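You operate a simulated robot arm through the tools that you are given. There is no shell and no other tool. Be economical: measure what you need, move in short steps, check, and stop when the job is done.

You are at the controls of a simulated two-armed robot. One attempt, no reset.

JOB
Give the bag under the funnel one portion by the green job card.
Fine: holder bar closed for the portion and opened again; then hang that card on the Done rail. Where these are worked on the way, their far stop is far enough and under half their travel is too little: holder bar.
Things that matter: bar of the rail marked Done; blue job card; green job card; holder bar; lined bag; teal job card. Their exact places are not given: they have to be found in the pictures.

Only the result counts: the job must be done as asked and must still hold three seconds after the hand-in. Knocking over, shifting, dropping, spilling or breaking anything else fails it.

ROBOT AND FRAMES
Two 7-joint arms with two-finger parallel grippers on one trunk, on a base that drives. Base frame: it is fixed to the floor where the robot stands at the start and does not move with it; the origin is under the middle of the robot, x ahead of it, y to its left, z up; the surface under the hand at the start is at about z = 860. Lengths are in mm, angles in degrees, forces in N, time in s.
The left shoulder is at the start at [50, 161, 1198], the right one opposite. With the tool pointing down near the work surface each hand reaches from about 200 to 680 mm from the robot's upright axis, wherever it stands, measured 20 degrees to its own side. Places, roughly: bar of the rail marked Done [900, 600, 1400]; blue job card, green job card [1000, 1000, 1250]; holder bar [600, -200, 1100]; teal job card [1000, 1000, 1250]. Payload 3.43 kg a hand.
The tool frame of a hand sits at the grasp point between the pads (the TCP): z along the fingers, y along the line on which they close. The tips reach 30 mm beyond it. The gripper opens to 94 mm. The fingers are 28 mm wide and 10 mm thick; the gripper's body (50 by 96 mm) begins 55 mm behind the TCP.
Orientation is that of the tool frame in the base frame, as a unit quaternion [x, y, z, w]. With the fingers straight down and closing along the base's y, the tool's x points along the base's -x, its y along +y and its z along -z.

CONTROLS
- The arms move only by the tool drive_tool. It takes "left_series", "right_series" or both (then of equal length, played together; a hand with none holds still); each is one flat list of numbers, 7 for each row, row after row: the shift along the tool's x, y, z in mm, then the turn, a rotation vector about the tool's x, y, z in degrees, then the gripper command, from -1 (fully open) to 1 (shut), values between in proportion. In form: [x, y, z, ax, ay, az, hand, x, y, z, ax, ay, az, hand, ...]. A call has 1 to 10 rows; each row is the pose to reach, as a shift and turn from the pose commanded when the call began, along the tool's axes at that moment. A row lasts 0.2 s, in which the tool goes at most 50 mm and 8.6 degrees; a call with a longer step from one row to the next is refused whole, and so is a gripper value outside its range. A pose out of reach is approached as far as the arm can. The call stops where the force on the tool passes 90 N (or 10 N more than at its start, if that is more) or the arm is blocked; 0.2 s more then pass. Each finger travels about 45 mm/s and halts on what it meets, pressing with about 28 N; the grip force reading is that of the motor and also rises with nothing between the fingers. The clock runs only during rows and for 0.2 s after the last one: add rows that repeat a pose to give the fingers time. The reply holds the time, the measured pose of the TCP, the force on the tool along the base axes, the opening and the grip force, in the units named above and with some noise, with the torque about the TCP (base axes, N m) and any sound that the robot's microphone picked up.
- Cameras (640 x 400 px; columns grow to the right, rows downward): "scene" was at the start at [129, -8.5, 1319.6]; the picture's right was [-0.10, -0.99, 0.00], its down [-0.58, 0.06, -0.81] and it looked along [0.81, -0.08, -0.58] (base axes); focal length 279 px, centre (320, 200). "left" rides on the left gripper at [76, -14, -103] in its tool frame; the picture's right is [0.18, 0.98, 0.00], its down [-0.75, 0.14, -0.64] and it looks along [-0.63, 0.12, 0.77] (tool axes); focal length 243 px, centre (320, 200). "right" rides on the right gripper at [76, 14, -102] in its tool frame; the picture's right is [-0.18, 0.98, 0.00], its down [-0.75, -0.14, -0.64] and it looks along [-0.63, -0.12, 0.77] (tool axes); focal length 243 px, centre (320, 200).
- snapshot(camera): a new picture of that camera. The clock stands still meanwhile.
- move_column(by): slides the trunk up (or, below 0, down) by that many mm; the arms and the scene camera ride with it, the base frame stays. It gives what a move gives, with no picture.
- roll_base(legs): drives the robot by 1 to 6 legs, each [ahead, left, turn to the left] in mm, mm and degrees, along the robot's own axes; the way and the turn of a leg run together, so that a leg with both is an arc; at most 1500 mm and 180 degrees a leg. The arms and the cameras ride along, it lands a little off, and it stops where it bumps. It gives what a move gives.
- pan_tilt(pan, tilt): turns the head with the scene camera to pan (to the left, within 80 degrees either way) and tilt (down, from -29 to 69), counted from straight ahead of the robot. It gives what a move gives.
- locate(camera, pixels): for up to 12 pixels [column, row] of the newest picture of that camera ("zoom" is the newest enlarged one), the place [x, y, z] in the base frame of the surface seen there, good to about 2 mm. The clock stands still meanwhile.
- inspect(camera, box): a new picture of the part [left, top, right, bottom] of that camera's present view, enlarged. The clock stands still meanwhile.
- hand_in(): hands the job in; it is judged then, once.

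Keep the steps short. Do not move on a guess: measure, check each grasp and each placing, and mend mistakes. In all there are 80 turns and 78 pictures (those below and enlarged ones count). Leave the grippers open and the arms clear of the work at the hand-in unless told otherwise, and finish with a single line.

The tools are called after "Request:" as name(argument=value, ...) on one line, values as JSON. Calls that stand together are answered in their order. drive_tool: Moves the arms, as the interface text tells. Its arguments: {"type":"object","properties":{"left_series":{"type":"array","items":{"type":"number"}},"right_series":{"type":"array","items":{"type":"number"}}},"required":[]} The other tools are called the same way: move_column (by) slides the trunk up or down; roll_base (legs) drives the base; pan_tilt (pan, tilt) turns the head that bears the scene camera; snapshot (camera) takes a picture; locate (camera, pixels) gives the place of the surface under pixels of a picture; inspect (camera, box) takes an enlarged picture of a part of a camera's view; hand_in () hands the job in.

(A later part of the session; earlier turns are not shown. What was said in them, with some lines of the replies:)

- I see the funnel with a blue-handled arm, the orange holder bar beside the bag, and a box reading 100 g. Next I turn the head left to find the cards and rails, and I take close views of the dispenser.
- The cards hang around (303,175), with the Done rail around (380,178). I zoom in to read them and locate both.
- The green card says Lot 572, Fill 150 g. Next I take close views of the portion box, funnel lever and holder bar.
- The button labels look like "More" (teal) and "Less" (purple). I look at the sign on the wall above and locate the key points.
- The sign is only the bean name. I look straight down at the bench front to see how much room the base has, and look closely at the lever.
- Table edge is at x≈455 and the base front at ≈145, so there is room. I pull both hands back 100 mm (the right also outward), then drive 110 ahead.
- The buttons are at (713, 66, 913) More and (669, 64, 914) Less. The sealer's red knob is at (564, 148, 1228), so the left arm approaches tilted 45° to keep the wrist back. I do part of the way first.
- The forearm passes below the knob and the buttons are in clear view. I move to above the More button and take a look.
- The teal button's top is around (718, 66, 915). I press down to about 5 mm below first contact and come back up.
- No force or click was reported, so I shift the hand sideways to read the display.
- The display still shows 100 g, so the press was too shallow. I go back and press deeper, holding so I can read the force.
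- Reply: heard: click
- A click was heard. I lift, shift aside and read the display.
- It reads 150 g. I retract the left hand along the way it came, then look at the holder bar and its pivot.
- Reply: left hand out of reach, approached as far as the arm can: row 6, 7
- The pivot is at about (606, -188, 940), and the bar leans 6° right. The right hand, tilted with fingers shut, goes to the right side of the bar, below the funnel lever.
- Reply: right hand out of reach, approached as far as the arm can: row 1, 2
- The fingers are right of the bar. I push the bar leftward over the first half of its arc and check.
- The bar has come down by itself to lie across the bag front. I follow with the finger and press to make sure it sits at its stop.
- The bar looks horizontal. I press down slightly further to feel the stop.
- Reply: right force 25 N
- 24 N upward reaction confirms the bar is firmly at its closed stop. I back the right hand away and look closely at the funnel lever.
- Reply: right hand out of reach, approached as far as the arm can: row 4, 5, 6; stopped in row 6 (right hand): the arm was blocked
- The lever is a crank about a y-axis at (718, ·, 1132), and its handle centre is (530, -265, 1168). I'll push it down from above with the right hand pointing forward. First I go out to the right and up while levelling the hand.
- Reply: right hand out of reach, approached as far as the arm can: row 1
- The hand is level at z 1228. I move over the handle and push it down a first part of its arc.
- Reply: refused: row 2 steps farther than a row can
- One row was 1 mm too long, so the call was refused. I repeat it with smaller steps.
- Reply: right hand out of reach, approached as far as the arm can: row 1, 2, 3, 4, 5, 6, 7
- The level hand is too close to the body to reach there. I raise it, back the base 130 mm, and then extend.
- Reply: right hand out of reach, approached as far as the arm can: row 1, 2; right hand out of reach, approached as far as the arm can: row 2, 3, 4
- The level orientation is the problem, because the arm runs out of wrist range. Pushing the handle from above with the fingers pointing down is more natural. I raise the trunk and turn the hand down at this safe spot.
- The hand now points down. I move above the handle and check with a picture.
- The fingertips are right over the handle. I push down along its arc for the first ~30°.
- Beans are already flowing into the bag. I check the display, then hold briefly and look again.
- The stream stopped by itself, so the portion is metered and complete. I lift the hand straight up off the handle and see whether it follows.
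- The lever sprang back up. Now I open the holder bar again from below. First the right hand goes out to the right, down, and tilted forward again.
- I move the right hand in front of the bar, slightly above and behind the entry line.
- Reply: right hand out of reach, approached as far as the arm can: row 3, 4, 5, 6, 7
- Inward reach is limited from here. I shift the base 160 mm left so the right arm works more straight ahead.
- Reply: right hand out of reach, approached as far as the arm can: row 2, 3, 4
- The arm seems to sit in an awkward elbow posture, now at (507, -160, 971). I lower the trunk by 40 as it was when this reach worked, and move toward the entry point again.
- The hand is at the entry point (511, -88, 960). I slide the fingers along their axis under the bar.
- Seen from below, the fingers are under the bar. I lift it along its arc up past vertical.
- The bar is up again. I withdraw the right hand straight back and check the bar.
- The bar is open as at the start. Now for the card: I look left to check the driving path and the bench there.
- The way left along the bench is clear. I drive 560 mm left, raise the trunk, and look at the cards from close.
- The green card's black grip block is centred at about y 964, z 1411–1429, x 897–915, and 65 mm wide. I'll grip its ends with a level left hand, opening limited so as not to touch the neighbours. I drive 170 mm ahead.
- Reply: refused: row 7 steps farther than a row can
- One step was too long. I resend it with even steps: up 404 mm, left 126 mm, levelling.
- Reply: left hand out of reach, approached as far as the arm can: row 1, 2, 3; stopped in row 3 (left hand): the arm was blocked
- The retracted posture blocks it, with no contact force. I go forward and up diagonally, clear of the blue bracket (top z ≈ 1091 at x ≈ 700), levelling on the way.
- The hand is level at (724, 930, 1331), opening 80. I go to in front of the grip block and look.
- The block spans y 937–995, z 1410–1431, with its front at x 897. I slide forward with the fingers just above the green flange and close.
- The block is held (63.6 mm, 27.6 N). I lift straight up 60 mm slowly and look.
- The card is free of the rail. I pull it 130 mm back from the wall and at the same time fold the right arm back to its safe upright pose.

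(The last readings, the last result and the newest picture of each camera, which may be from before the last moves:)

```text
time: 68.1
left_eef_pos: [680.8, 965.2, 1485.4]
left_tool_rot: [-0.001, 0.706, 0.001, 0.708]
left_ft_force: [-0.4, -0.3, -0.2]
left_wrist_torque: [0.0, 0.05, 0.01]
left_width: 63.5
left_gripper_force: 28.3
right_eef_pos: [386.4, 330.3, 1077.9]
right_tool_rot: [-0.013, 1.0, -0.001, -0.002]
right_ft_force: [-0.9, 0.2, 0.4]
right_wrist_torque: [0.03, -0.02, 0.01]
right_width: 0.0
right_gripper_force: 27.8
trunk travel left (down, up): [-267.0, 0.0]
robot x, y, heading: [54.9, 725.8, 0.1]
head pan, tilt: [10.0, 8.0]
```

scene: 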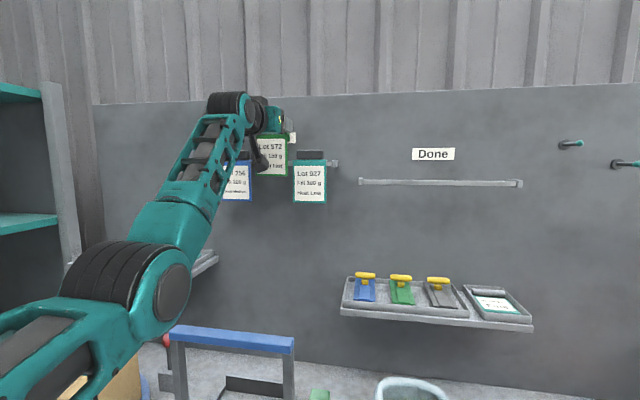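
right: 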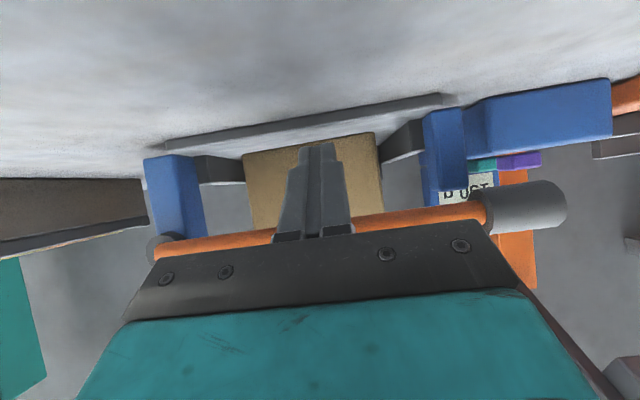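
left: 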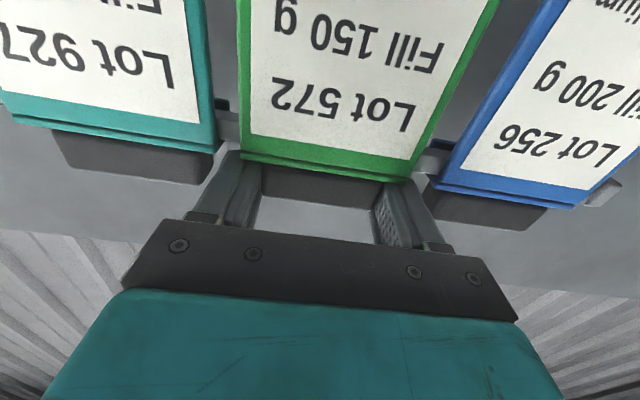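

The right hand is folded at x 386. I drive 330 mm right, then measure the Done rail closely.

Request:
roll_base(legs=[[0, -330, 0]])

Request:
snapshot(camera="scene")

```text
time: 71.6
left_eef_pos: [682.9, 630.9, 1483.0]
left_tool_rot: [-0.003, 0.706, 0.002, 0.708]
left_ft_force: [-0.7, 0.6, -0.7]
left_wrist_torque: [0.03, -0.03, 0.02]
left_width: 63.5
left_gripper_force: 27.6
right_eef_pos: [389.4, -6.4, 1077.9]
right_tool_rot: [-0.016, 1.0, -0.002, -0.003]
right_ft_force: [0.6, 0.6, -0.1]
right_wrist_torque: [-0.03, 0.01, 0.0]
right_width: 0.1
right_gripper_force: 27.8
trunk travel left (down, up): [-267.0, 0.0]
robot x, y, heading: [56.7, 389.6, 0.2]
head pan, tilt: [10.0, 8.0]
```

```text
16 pictures are left
```

scene: 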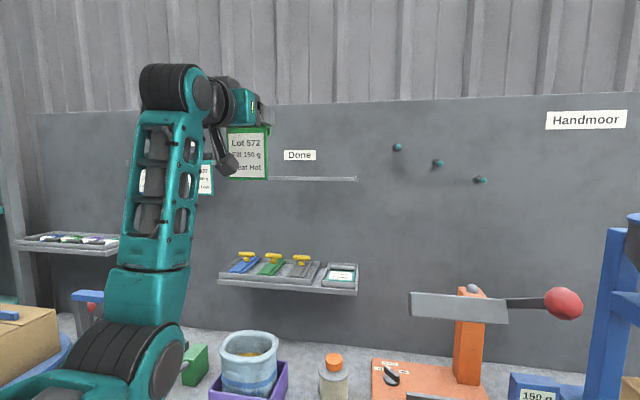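

Request:
inspect(camera="scene", box=[190, 110, 370, 220])

Request:
locate(camera="zoom", pixels=[[330, 244], [330, 240], [330, 247], [450, 242], [450, 246], [540, 242], [540, 246], [590, 243], [200, 80], [200, 240], [255, 90], [60, 180]])

```text
3.56 times, centred on (280, 165) of scene
```

zoom: 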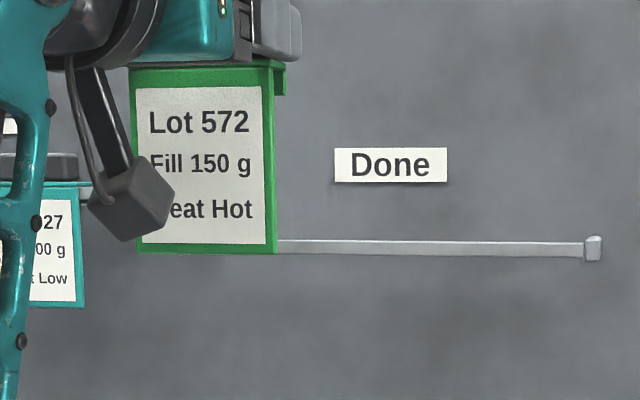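

```text
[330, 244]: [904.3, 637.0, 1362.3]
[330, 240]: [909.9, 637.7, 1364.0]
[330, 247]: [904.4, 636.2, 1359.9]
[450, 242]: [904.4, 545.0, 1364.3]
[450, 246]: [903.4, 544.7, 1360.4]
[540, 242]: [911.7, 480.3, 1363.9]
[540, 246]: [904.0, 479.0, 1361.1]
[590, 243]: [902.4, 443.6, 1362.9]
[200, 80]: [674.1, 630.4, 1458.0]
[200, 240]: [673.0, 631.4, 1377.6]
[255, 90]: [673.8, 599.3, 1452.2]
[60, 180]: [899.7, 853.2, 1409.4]
```

The Done rail's top is at z ≈ 1364 and its front at x ≈ 904. By comparison with the To do rail (42 mm higher), the hand should end near x 904, z 1381. I drive 80 ahead first.

Request:
roll_base(legs=[[80, 0, 0]])

Request:
snapshot(camera="left")

```text
time: 72.7
left_eef_pos: [760.0, 632.6, 1484.4]
left_tool_rot: [-0.003, 0.707, 0.003, 0.708]
left_ft_force: [-0.5, 0.3, -1.0]
left_wrist_torque: [-0.03, -0.01, 0.0]
left_width: 63.6
left_gripper_force: 27.8
right_eef_pos: [467.4, -5.3, 1078.3]
right_tool_rot: [-0.016, 1.0, -0.002, -0.003]
right_ft_force: [0.4, 0.8, 0.3]
right_wrist_torque: [-0.01, 0.02, 0.0]
right_width: 0.0
right_gripper_force: 27.7
trunk travel left (down, up): [-267.0, 0.0]
robot x, y, heading: [138.8, 390.3, 0.5]
head pan, tilt: [10.0, 8.0]
```

```text
14 pictures are left
```

left: 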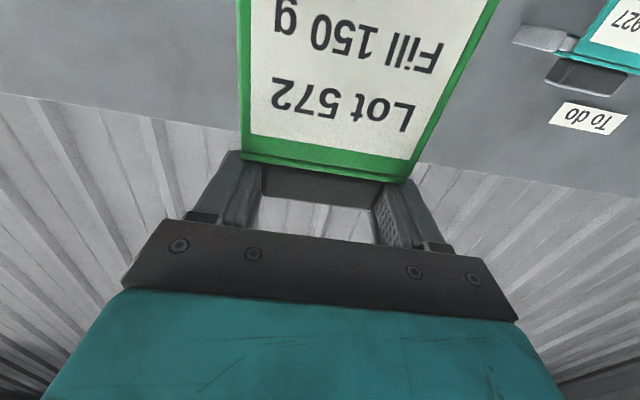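

The card is held firmly. I move forward over the rail at z 1440.

Request:
drive_tool(left_series=[11, 0, 36, 0, 0, 0, 1, 22, 0, 72, 0, 0, 0, 1, 33, 0, 108, 0, 0, 0, 1, 44, 0, 144, 0, 0, 0, 1])

Request:
inspect(camera="scene", box=[210, 100, 370, 220])

```text
time: 73.7
left_eef_pos: [903.1, 632.2, 1439.9]
left_tool_rot: [-0.004, 0.706, 0.003, 0.708]
left_ft_force: [0.4, 0.6, -0.8]
left_wrist_torque: [0.01, 0.0, 0.0]
left_width: 63.4
left_gripper_force: 28.4
right_eef_pos: [466.9, -4.7, 1077.3]
right_tool_rot: [-0.015, 1.0, -0.001, -0.003]
right_ft_force: [-0.9, -0.2, -1.0]
right_wrist_torque: [0.02, 0.0, 0.01]
right_width: 0.0
right_gripper_force: 28.3
trunk travel left (down, up): [-267.0, 0.0]
robot x, y, heading: [131.3, 391.3, 0.5]
head pan, tilt: [10.0, 8.0]
```

```text
3.33 times, centred on (290, 160) of scene
```

zoom: 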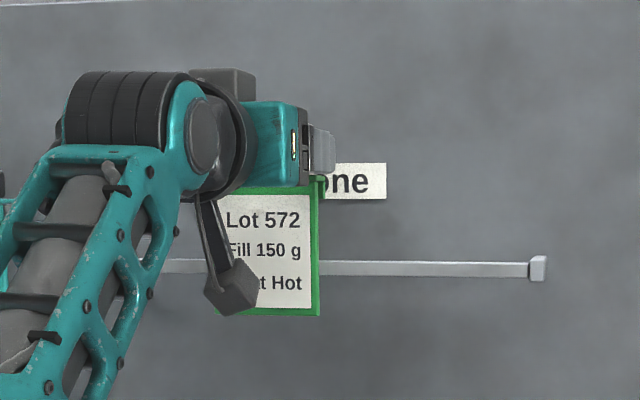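

Request:
locate(camera="zoom", pixels=[[290, 250], [290, 300], [314, 250], [319, 190], [322, 195], [317, 280], [400, 264], [400, 268], [270, 190]])

```text
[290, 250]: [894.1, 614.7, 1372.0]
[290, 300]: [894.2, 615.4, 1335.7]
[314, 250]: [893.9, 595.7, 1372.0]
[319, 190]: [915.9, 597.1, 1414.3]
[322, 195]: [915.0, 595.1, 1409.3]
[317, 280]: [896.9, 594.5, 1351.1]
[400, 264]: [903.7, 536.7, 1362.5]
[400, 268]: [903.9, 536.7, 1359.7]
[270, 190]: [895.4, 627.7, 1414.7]
```

The plate front is at 894 with the rail front at 904, and the lip is behind at ~915. I shift 2 mm ahead and lower until the hook rests.

Request:
drive_tool(left_series=[12, 0, 2, 0, 0, 0, 1, 26, 0, 2, 0, 0, 0, 1, 40, 0, 2, 0, 0, 0, 1, 50, 0, 2, 0, 0, 0, 1, 54, 0, 2, 0, 0, 0, 1, 57, 0, 2, 0, 0, 0, 1])

Request:
inspect(camera="scene", box=[210, 100, 370, 220])

```text
time: 75.1
left_eef_pos: [903.2, 633.4, 1384.0]
left_tool_rot: [-0.003, 0.706, 0.003, 0.708]
left_ft_force: [-0.4, 0.2, 0.7]
left_wrist_torque: [-0.04, -0.06, -0.01]
left_width: 63.6
left_gripper_force: 28.6
right_eef_pos: [466.8, -4.9, 1078.2]
right_tool_rot: [-0.016, 1.0, -0.001, -0.003]
right_ft_force: [-0.1, 0.0, 0.3]
right_wrist_torque: [-0.03, -0.02, -0.03]
right_width: 0.1
right_gripper_force: 27.7
trunk travel left (down, up): [-267.0, 0.0]
robot x, y, heading: [140.0, 388.7, 0.2]
head pan, tilt: [10.0, 8.0]
```

```text
3.33 times, centred on (290, 160) of scene
```

zoom: 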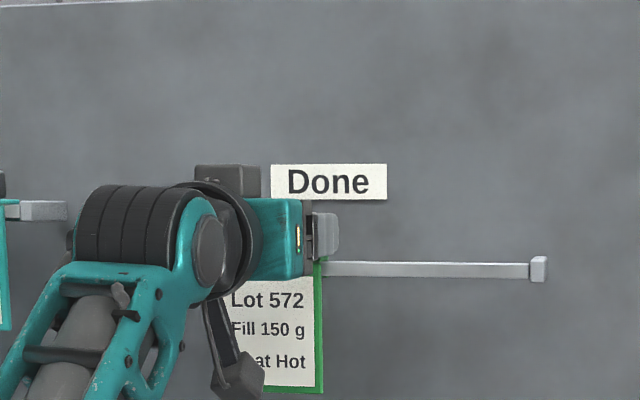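

No contact force yet at z 1384. I lower in 2 mm steps until it rests.

Request:
drive_tool(left_series=[2, 0, 0, 0, 0, 0, 1, 4, 0, 0, 0, 0, 0, 1, 4, 0, 0, 0, 0, 0, 1])

Request:
snapshot(camera="left")

```text
time: 75.9
left_eef_pos: [903.4, 632.1, 1385.4]
left_tool_rot: [-0.002, 0.704, 0.002, 0.71]
left_ft_force: [4.7, 0.4, 13.2]
left_wrist_torque: [-0.03, -0.08, 0.02]
left_width: 63.5
left_gripper_force: 27.7
right_eef_pos: [466.6, -5.8, 1077.7]
right_tool_rot: [-0.016, 1.0, -0.001, -0.002]
right_ft_force: [0.4, 0.4, -0.2]
right_wrist_torque: [-0.02, 0.0, 0.0]
right_width: 0.1
right_gripper_force: 28.4
trunk travel left (down, up): [-267.0, 0.0]
robot x, y, heading: [135.9, 386.9, 0.6]
head pan, tilt: [10.0, 8.0]
```

```text
11 pictures are left
```

left: 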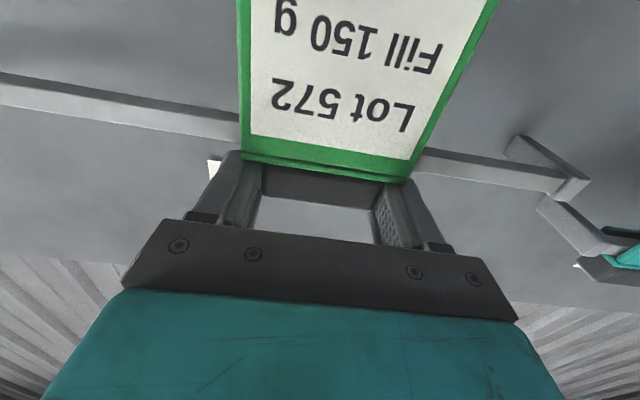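

It rests with 13 N at z 1385, which matches the flange sitting on the rail. The rail passes behind the plate. I relieve the load and open to 80 mm.

Request:
drive_tool(left_series=[-2, 0, 0, 0, 0, 0, 1, -2, 0, 0, 0, 0, 0, 0, -2, 0, 0, 0, 0, 0, -0.4, -2, 0, 0, 0, 0, 0, -0.8, -2, 0, 0, 0, 0, 0, -0.8])

Request:
inspect(camera="left", box=[140, 60, 500, 280])

```text
time: 77.1
left_eef_pos: [904.8, 631.6, 1383.5]
left_tool_rot: [-0.003, 0.707, 0.003, 0.707]
left_ft_force: [-1.2, 2.2, 7.8]
left_wrist_torque: [-0.31, 0.01, -0.06]
left_width: 83.7
left_gripper_force: 0.0
right_eef_pos: [465.6, -4.3, 1079.1]
right_tool_rot: [-0.015, 1.0, -0.001, -0.001]
right_ft_force: [-0.5, 0.7, 0.4]
right_wrist_torque: [-0.01, -0.01, 0.02]
right_width: 0.0
right_gripper_force: 27.9
trunk travel left (down, up): [-267.0, 0.0]
robot x, y, heading: [134.7, 389.3, 0.3]
head pan, tilt: [10.0, 8.0]
```

```text
1.78 times, centred on (320, 170) of left
```

zoom: 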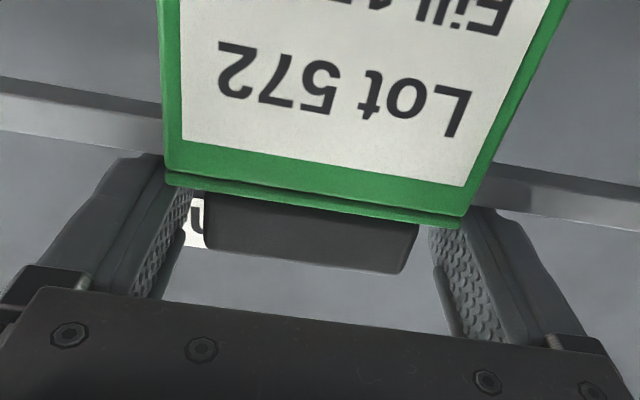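

The block is released, but a finger bottom still presses lightly on the flange (8 N). I raise 4 mm and withdraw straight back.

Request:
drive_tool(left_series=[-3, 0, 0, 0, 0, 0, -0.8, -5, 0, 0, 0, 0, 0, -0.8, -5, 0, -25, 0, 0, 0, -0.8, -5, 0, -55, 0, 0, 0, -0.8, -5, 0, -90, 0, 0, 0, -0.8, -5, 0, -120, 0, 0, 0, -0.8])

Request:
snapshot(camera="left")

Request:
inspect(camera="scene", box=[180, 100, 380, 230])

```text
time: 78.5
left_eef_pos: [786.7, 632.1, 1384.8]
left_tool_rot: [-0.003, 0.707, 0.002, 0.707]
left_ft_force: [1.2, 0.2, 0.0]
left_wrist_torque: [-0.02, 0.0, 0.0]
left_width: 84.5
left_gripper_force: 0.1
right_eef_pos: [466.0, -4.7, 1078.0]
right_tool_rot: [-0.015, 1.0, -0.001, -0.004]
right_ft_force: [0.2, 0.1, 0.2]
right_wrist_torque: [-0.04, 0.02, -0.03]
right_width: 0.0
right_gripper_force: 28.3
trunk travel left (down, up): [-267.0, 0.0]
robot x, y, heading: [137.2, 391.3, 0.6]
head pan, tilt: [10.0, 8.0]
```

```text
9 pictures are left
```

left: 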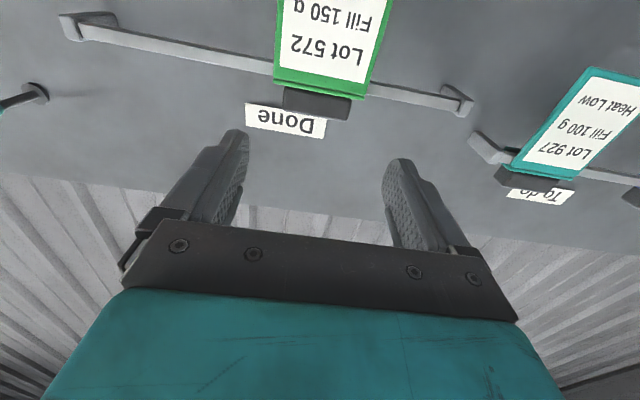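

```text
3.08 times, centred on (280, 165) of scene
```

zoom: 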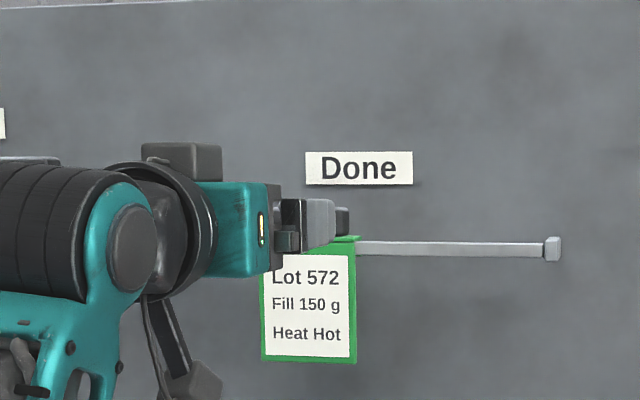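

The green card hangs on the Done rail. I open both grippers fully, back the base away and make a final check.

Request:
roll_base(legs=[[-200, 0, 0]])

Request:
drive_tool(left_series=[0, 0, 0, 0, 0, 0, -1, 0, 0, 0, 0, 0, 0, -1, 0, 0, 0, 0, 0, 0, -1, 0, 0, 0, 0, 0, 0, -1, 0, 0, 0, 0, 0, 0, -1, 0, 0, 0, 0, 0, 0, -1], right_series=[0, 0, 0, 0, 0, 0, -1, 0, 0, 0, 0, 0, 0, -1, 0, 0, 0, 0, 0, 0, -1, 0, 0, 0, 0, 0, 0, -1, 0, 0, 0, 0, 0, 0, -1, 0, 0, 0, 0, 0, 0, -1])

Request:
snapshot(camera="scene")

Request:
pan_tilt(pan=-30, tilt=25)

Request:
snapshot(camera="scene")

```text
time: 80.1
left_eef_pos: [586.8, 629.5, 1384.9]
left_tool_rot: [-0.003, 0.706, 0.003, 0.708]
left_ft_force: [0.2, 0.6, 0.5]
left_wrist_torque: [0.02, 0.03, -0.02]
left_width: 84.7
left_gripper_force: 0.0
right_eef_pos: [265.6, -6.5, 1078.4]
right_tool_rot: [-0.015, 1.0, 0.0, -0.001]
right_ft_force: [0.7, 0.1, 0.2]
right_wrist_torque: [0.01, -0.04, 0.01]
right_width: 0.2
right_gripper_force: 28.3
trunk travel left (down, up): [-267.0, 0.0]
robot x, y, heading: [-62.1, 386.6, 0.4]
head pan, tilt: [10.0, 8.0]
```

```text
time: 81.5
left_eef_pos: [586.8, 630.4, 1384.2]
left_tool_rot: [-0.002, 0.707, 0.002, 0.707]
left_ft_force: [0.4, 0.2, -0.2]
left_wrist_torque: [-0.01, 0.02, 0.01]
left_width: 94.0
left_gripper_force: 0.0
right_eef_pos: [266.3, -7.0, 1076.9]
right_tool_rot: [-0.015, 1.0, -0.001, -0.002]
right_ft_force: [0.5, -0.1, -0.7]
right_wrist_torque: [0.0, 0.02, 0.01]
right_width: 93.7
right_gripper_force: 0.1
trunk travel left (down, up): [-267.0, 0.0]
robot x, y, heading: [-65.7, 389.1, -0.1]
head pan, tilt: [10.0, 8.0]
```

```text
7 pictures are left
```

scene: 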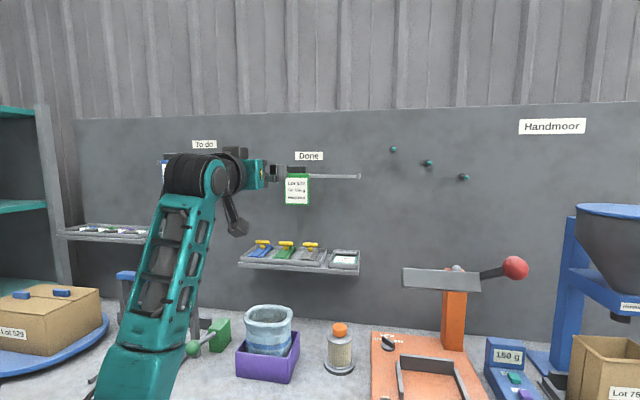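

```text
time: 82.5
left_eef_pos: [587.5, 631.1, 1383.7]
left_tool_rot: [-0.003, 0.707, 0.003, 0.707]
left_ft_force: [-0.4, -0.1, -0.9]
left_wrist_torque: [0.01, 0.01, 0.0]
left_width: 94.0
left_gripper_force: 0.1
right_eef_pos: [268.1, -6.9, 1077.7]
right_tool_rot: [-0.016, 1.0, -0.001, -0.002]
right_ft_force: [0.4, 0.5, -0.1]
right_wrist_torque: [-0.02, -0.02, 0.03]
right_width: 93.9
right_gripper_force: 0.0
trunk travel left (down, up): [-267.0, 0.0]
robot x, y, heading: [-62.2, 389.3, 0.3]
head pan, tilt: [-30.0, 25.0]
```

```text
6 pictures are left
```

scene: 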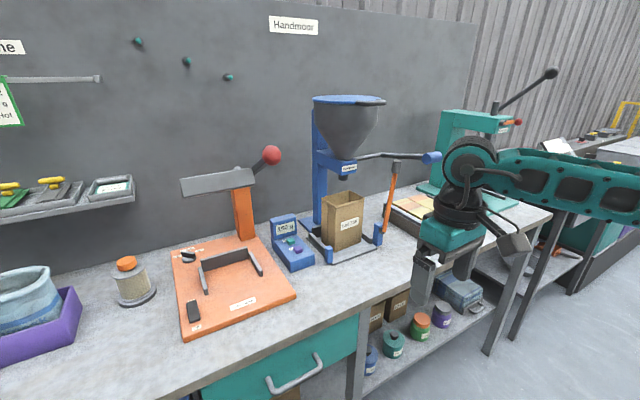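

The card hangs on the Done rail, the bar stands open, the lever is back up, and nothing else has moved. The grippers are open and clear of the work, so I hand in.

Request:
hand_in()

```text
The job is handed in.
```

The bag got one metered 150 g portion as the green card asks, with the holder bar closed for it and opened again, and the green card now hangs on the Done rail.
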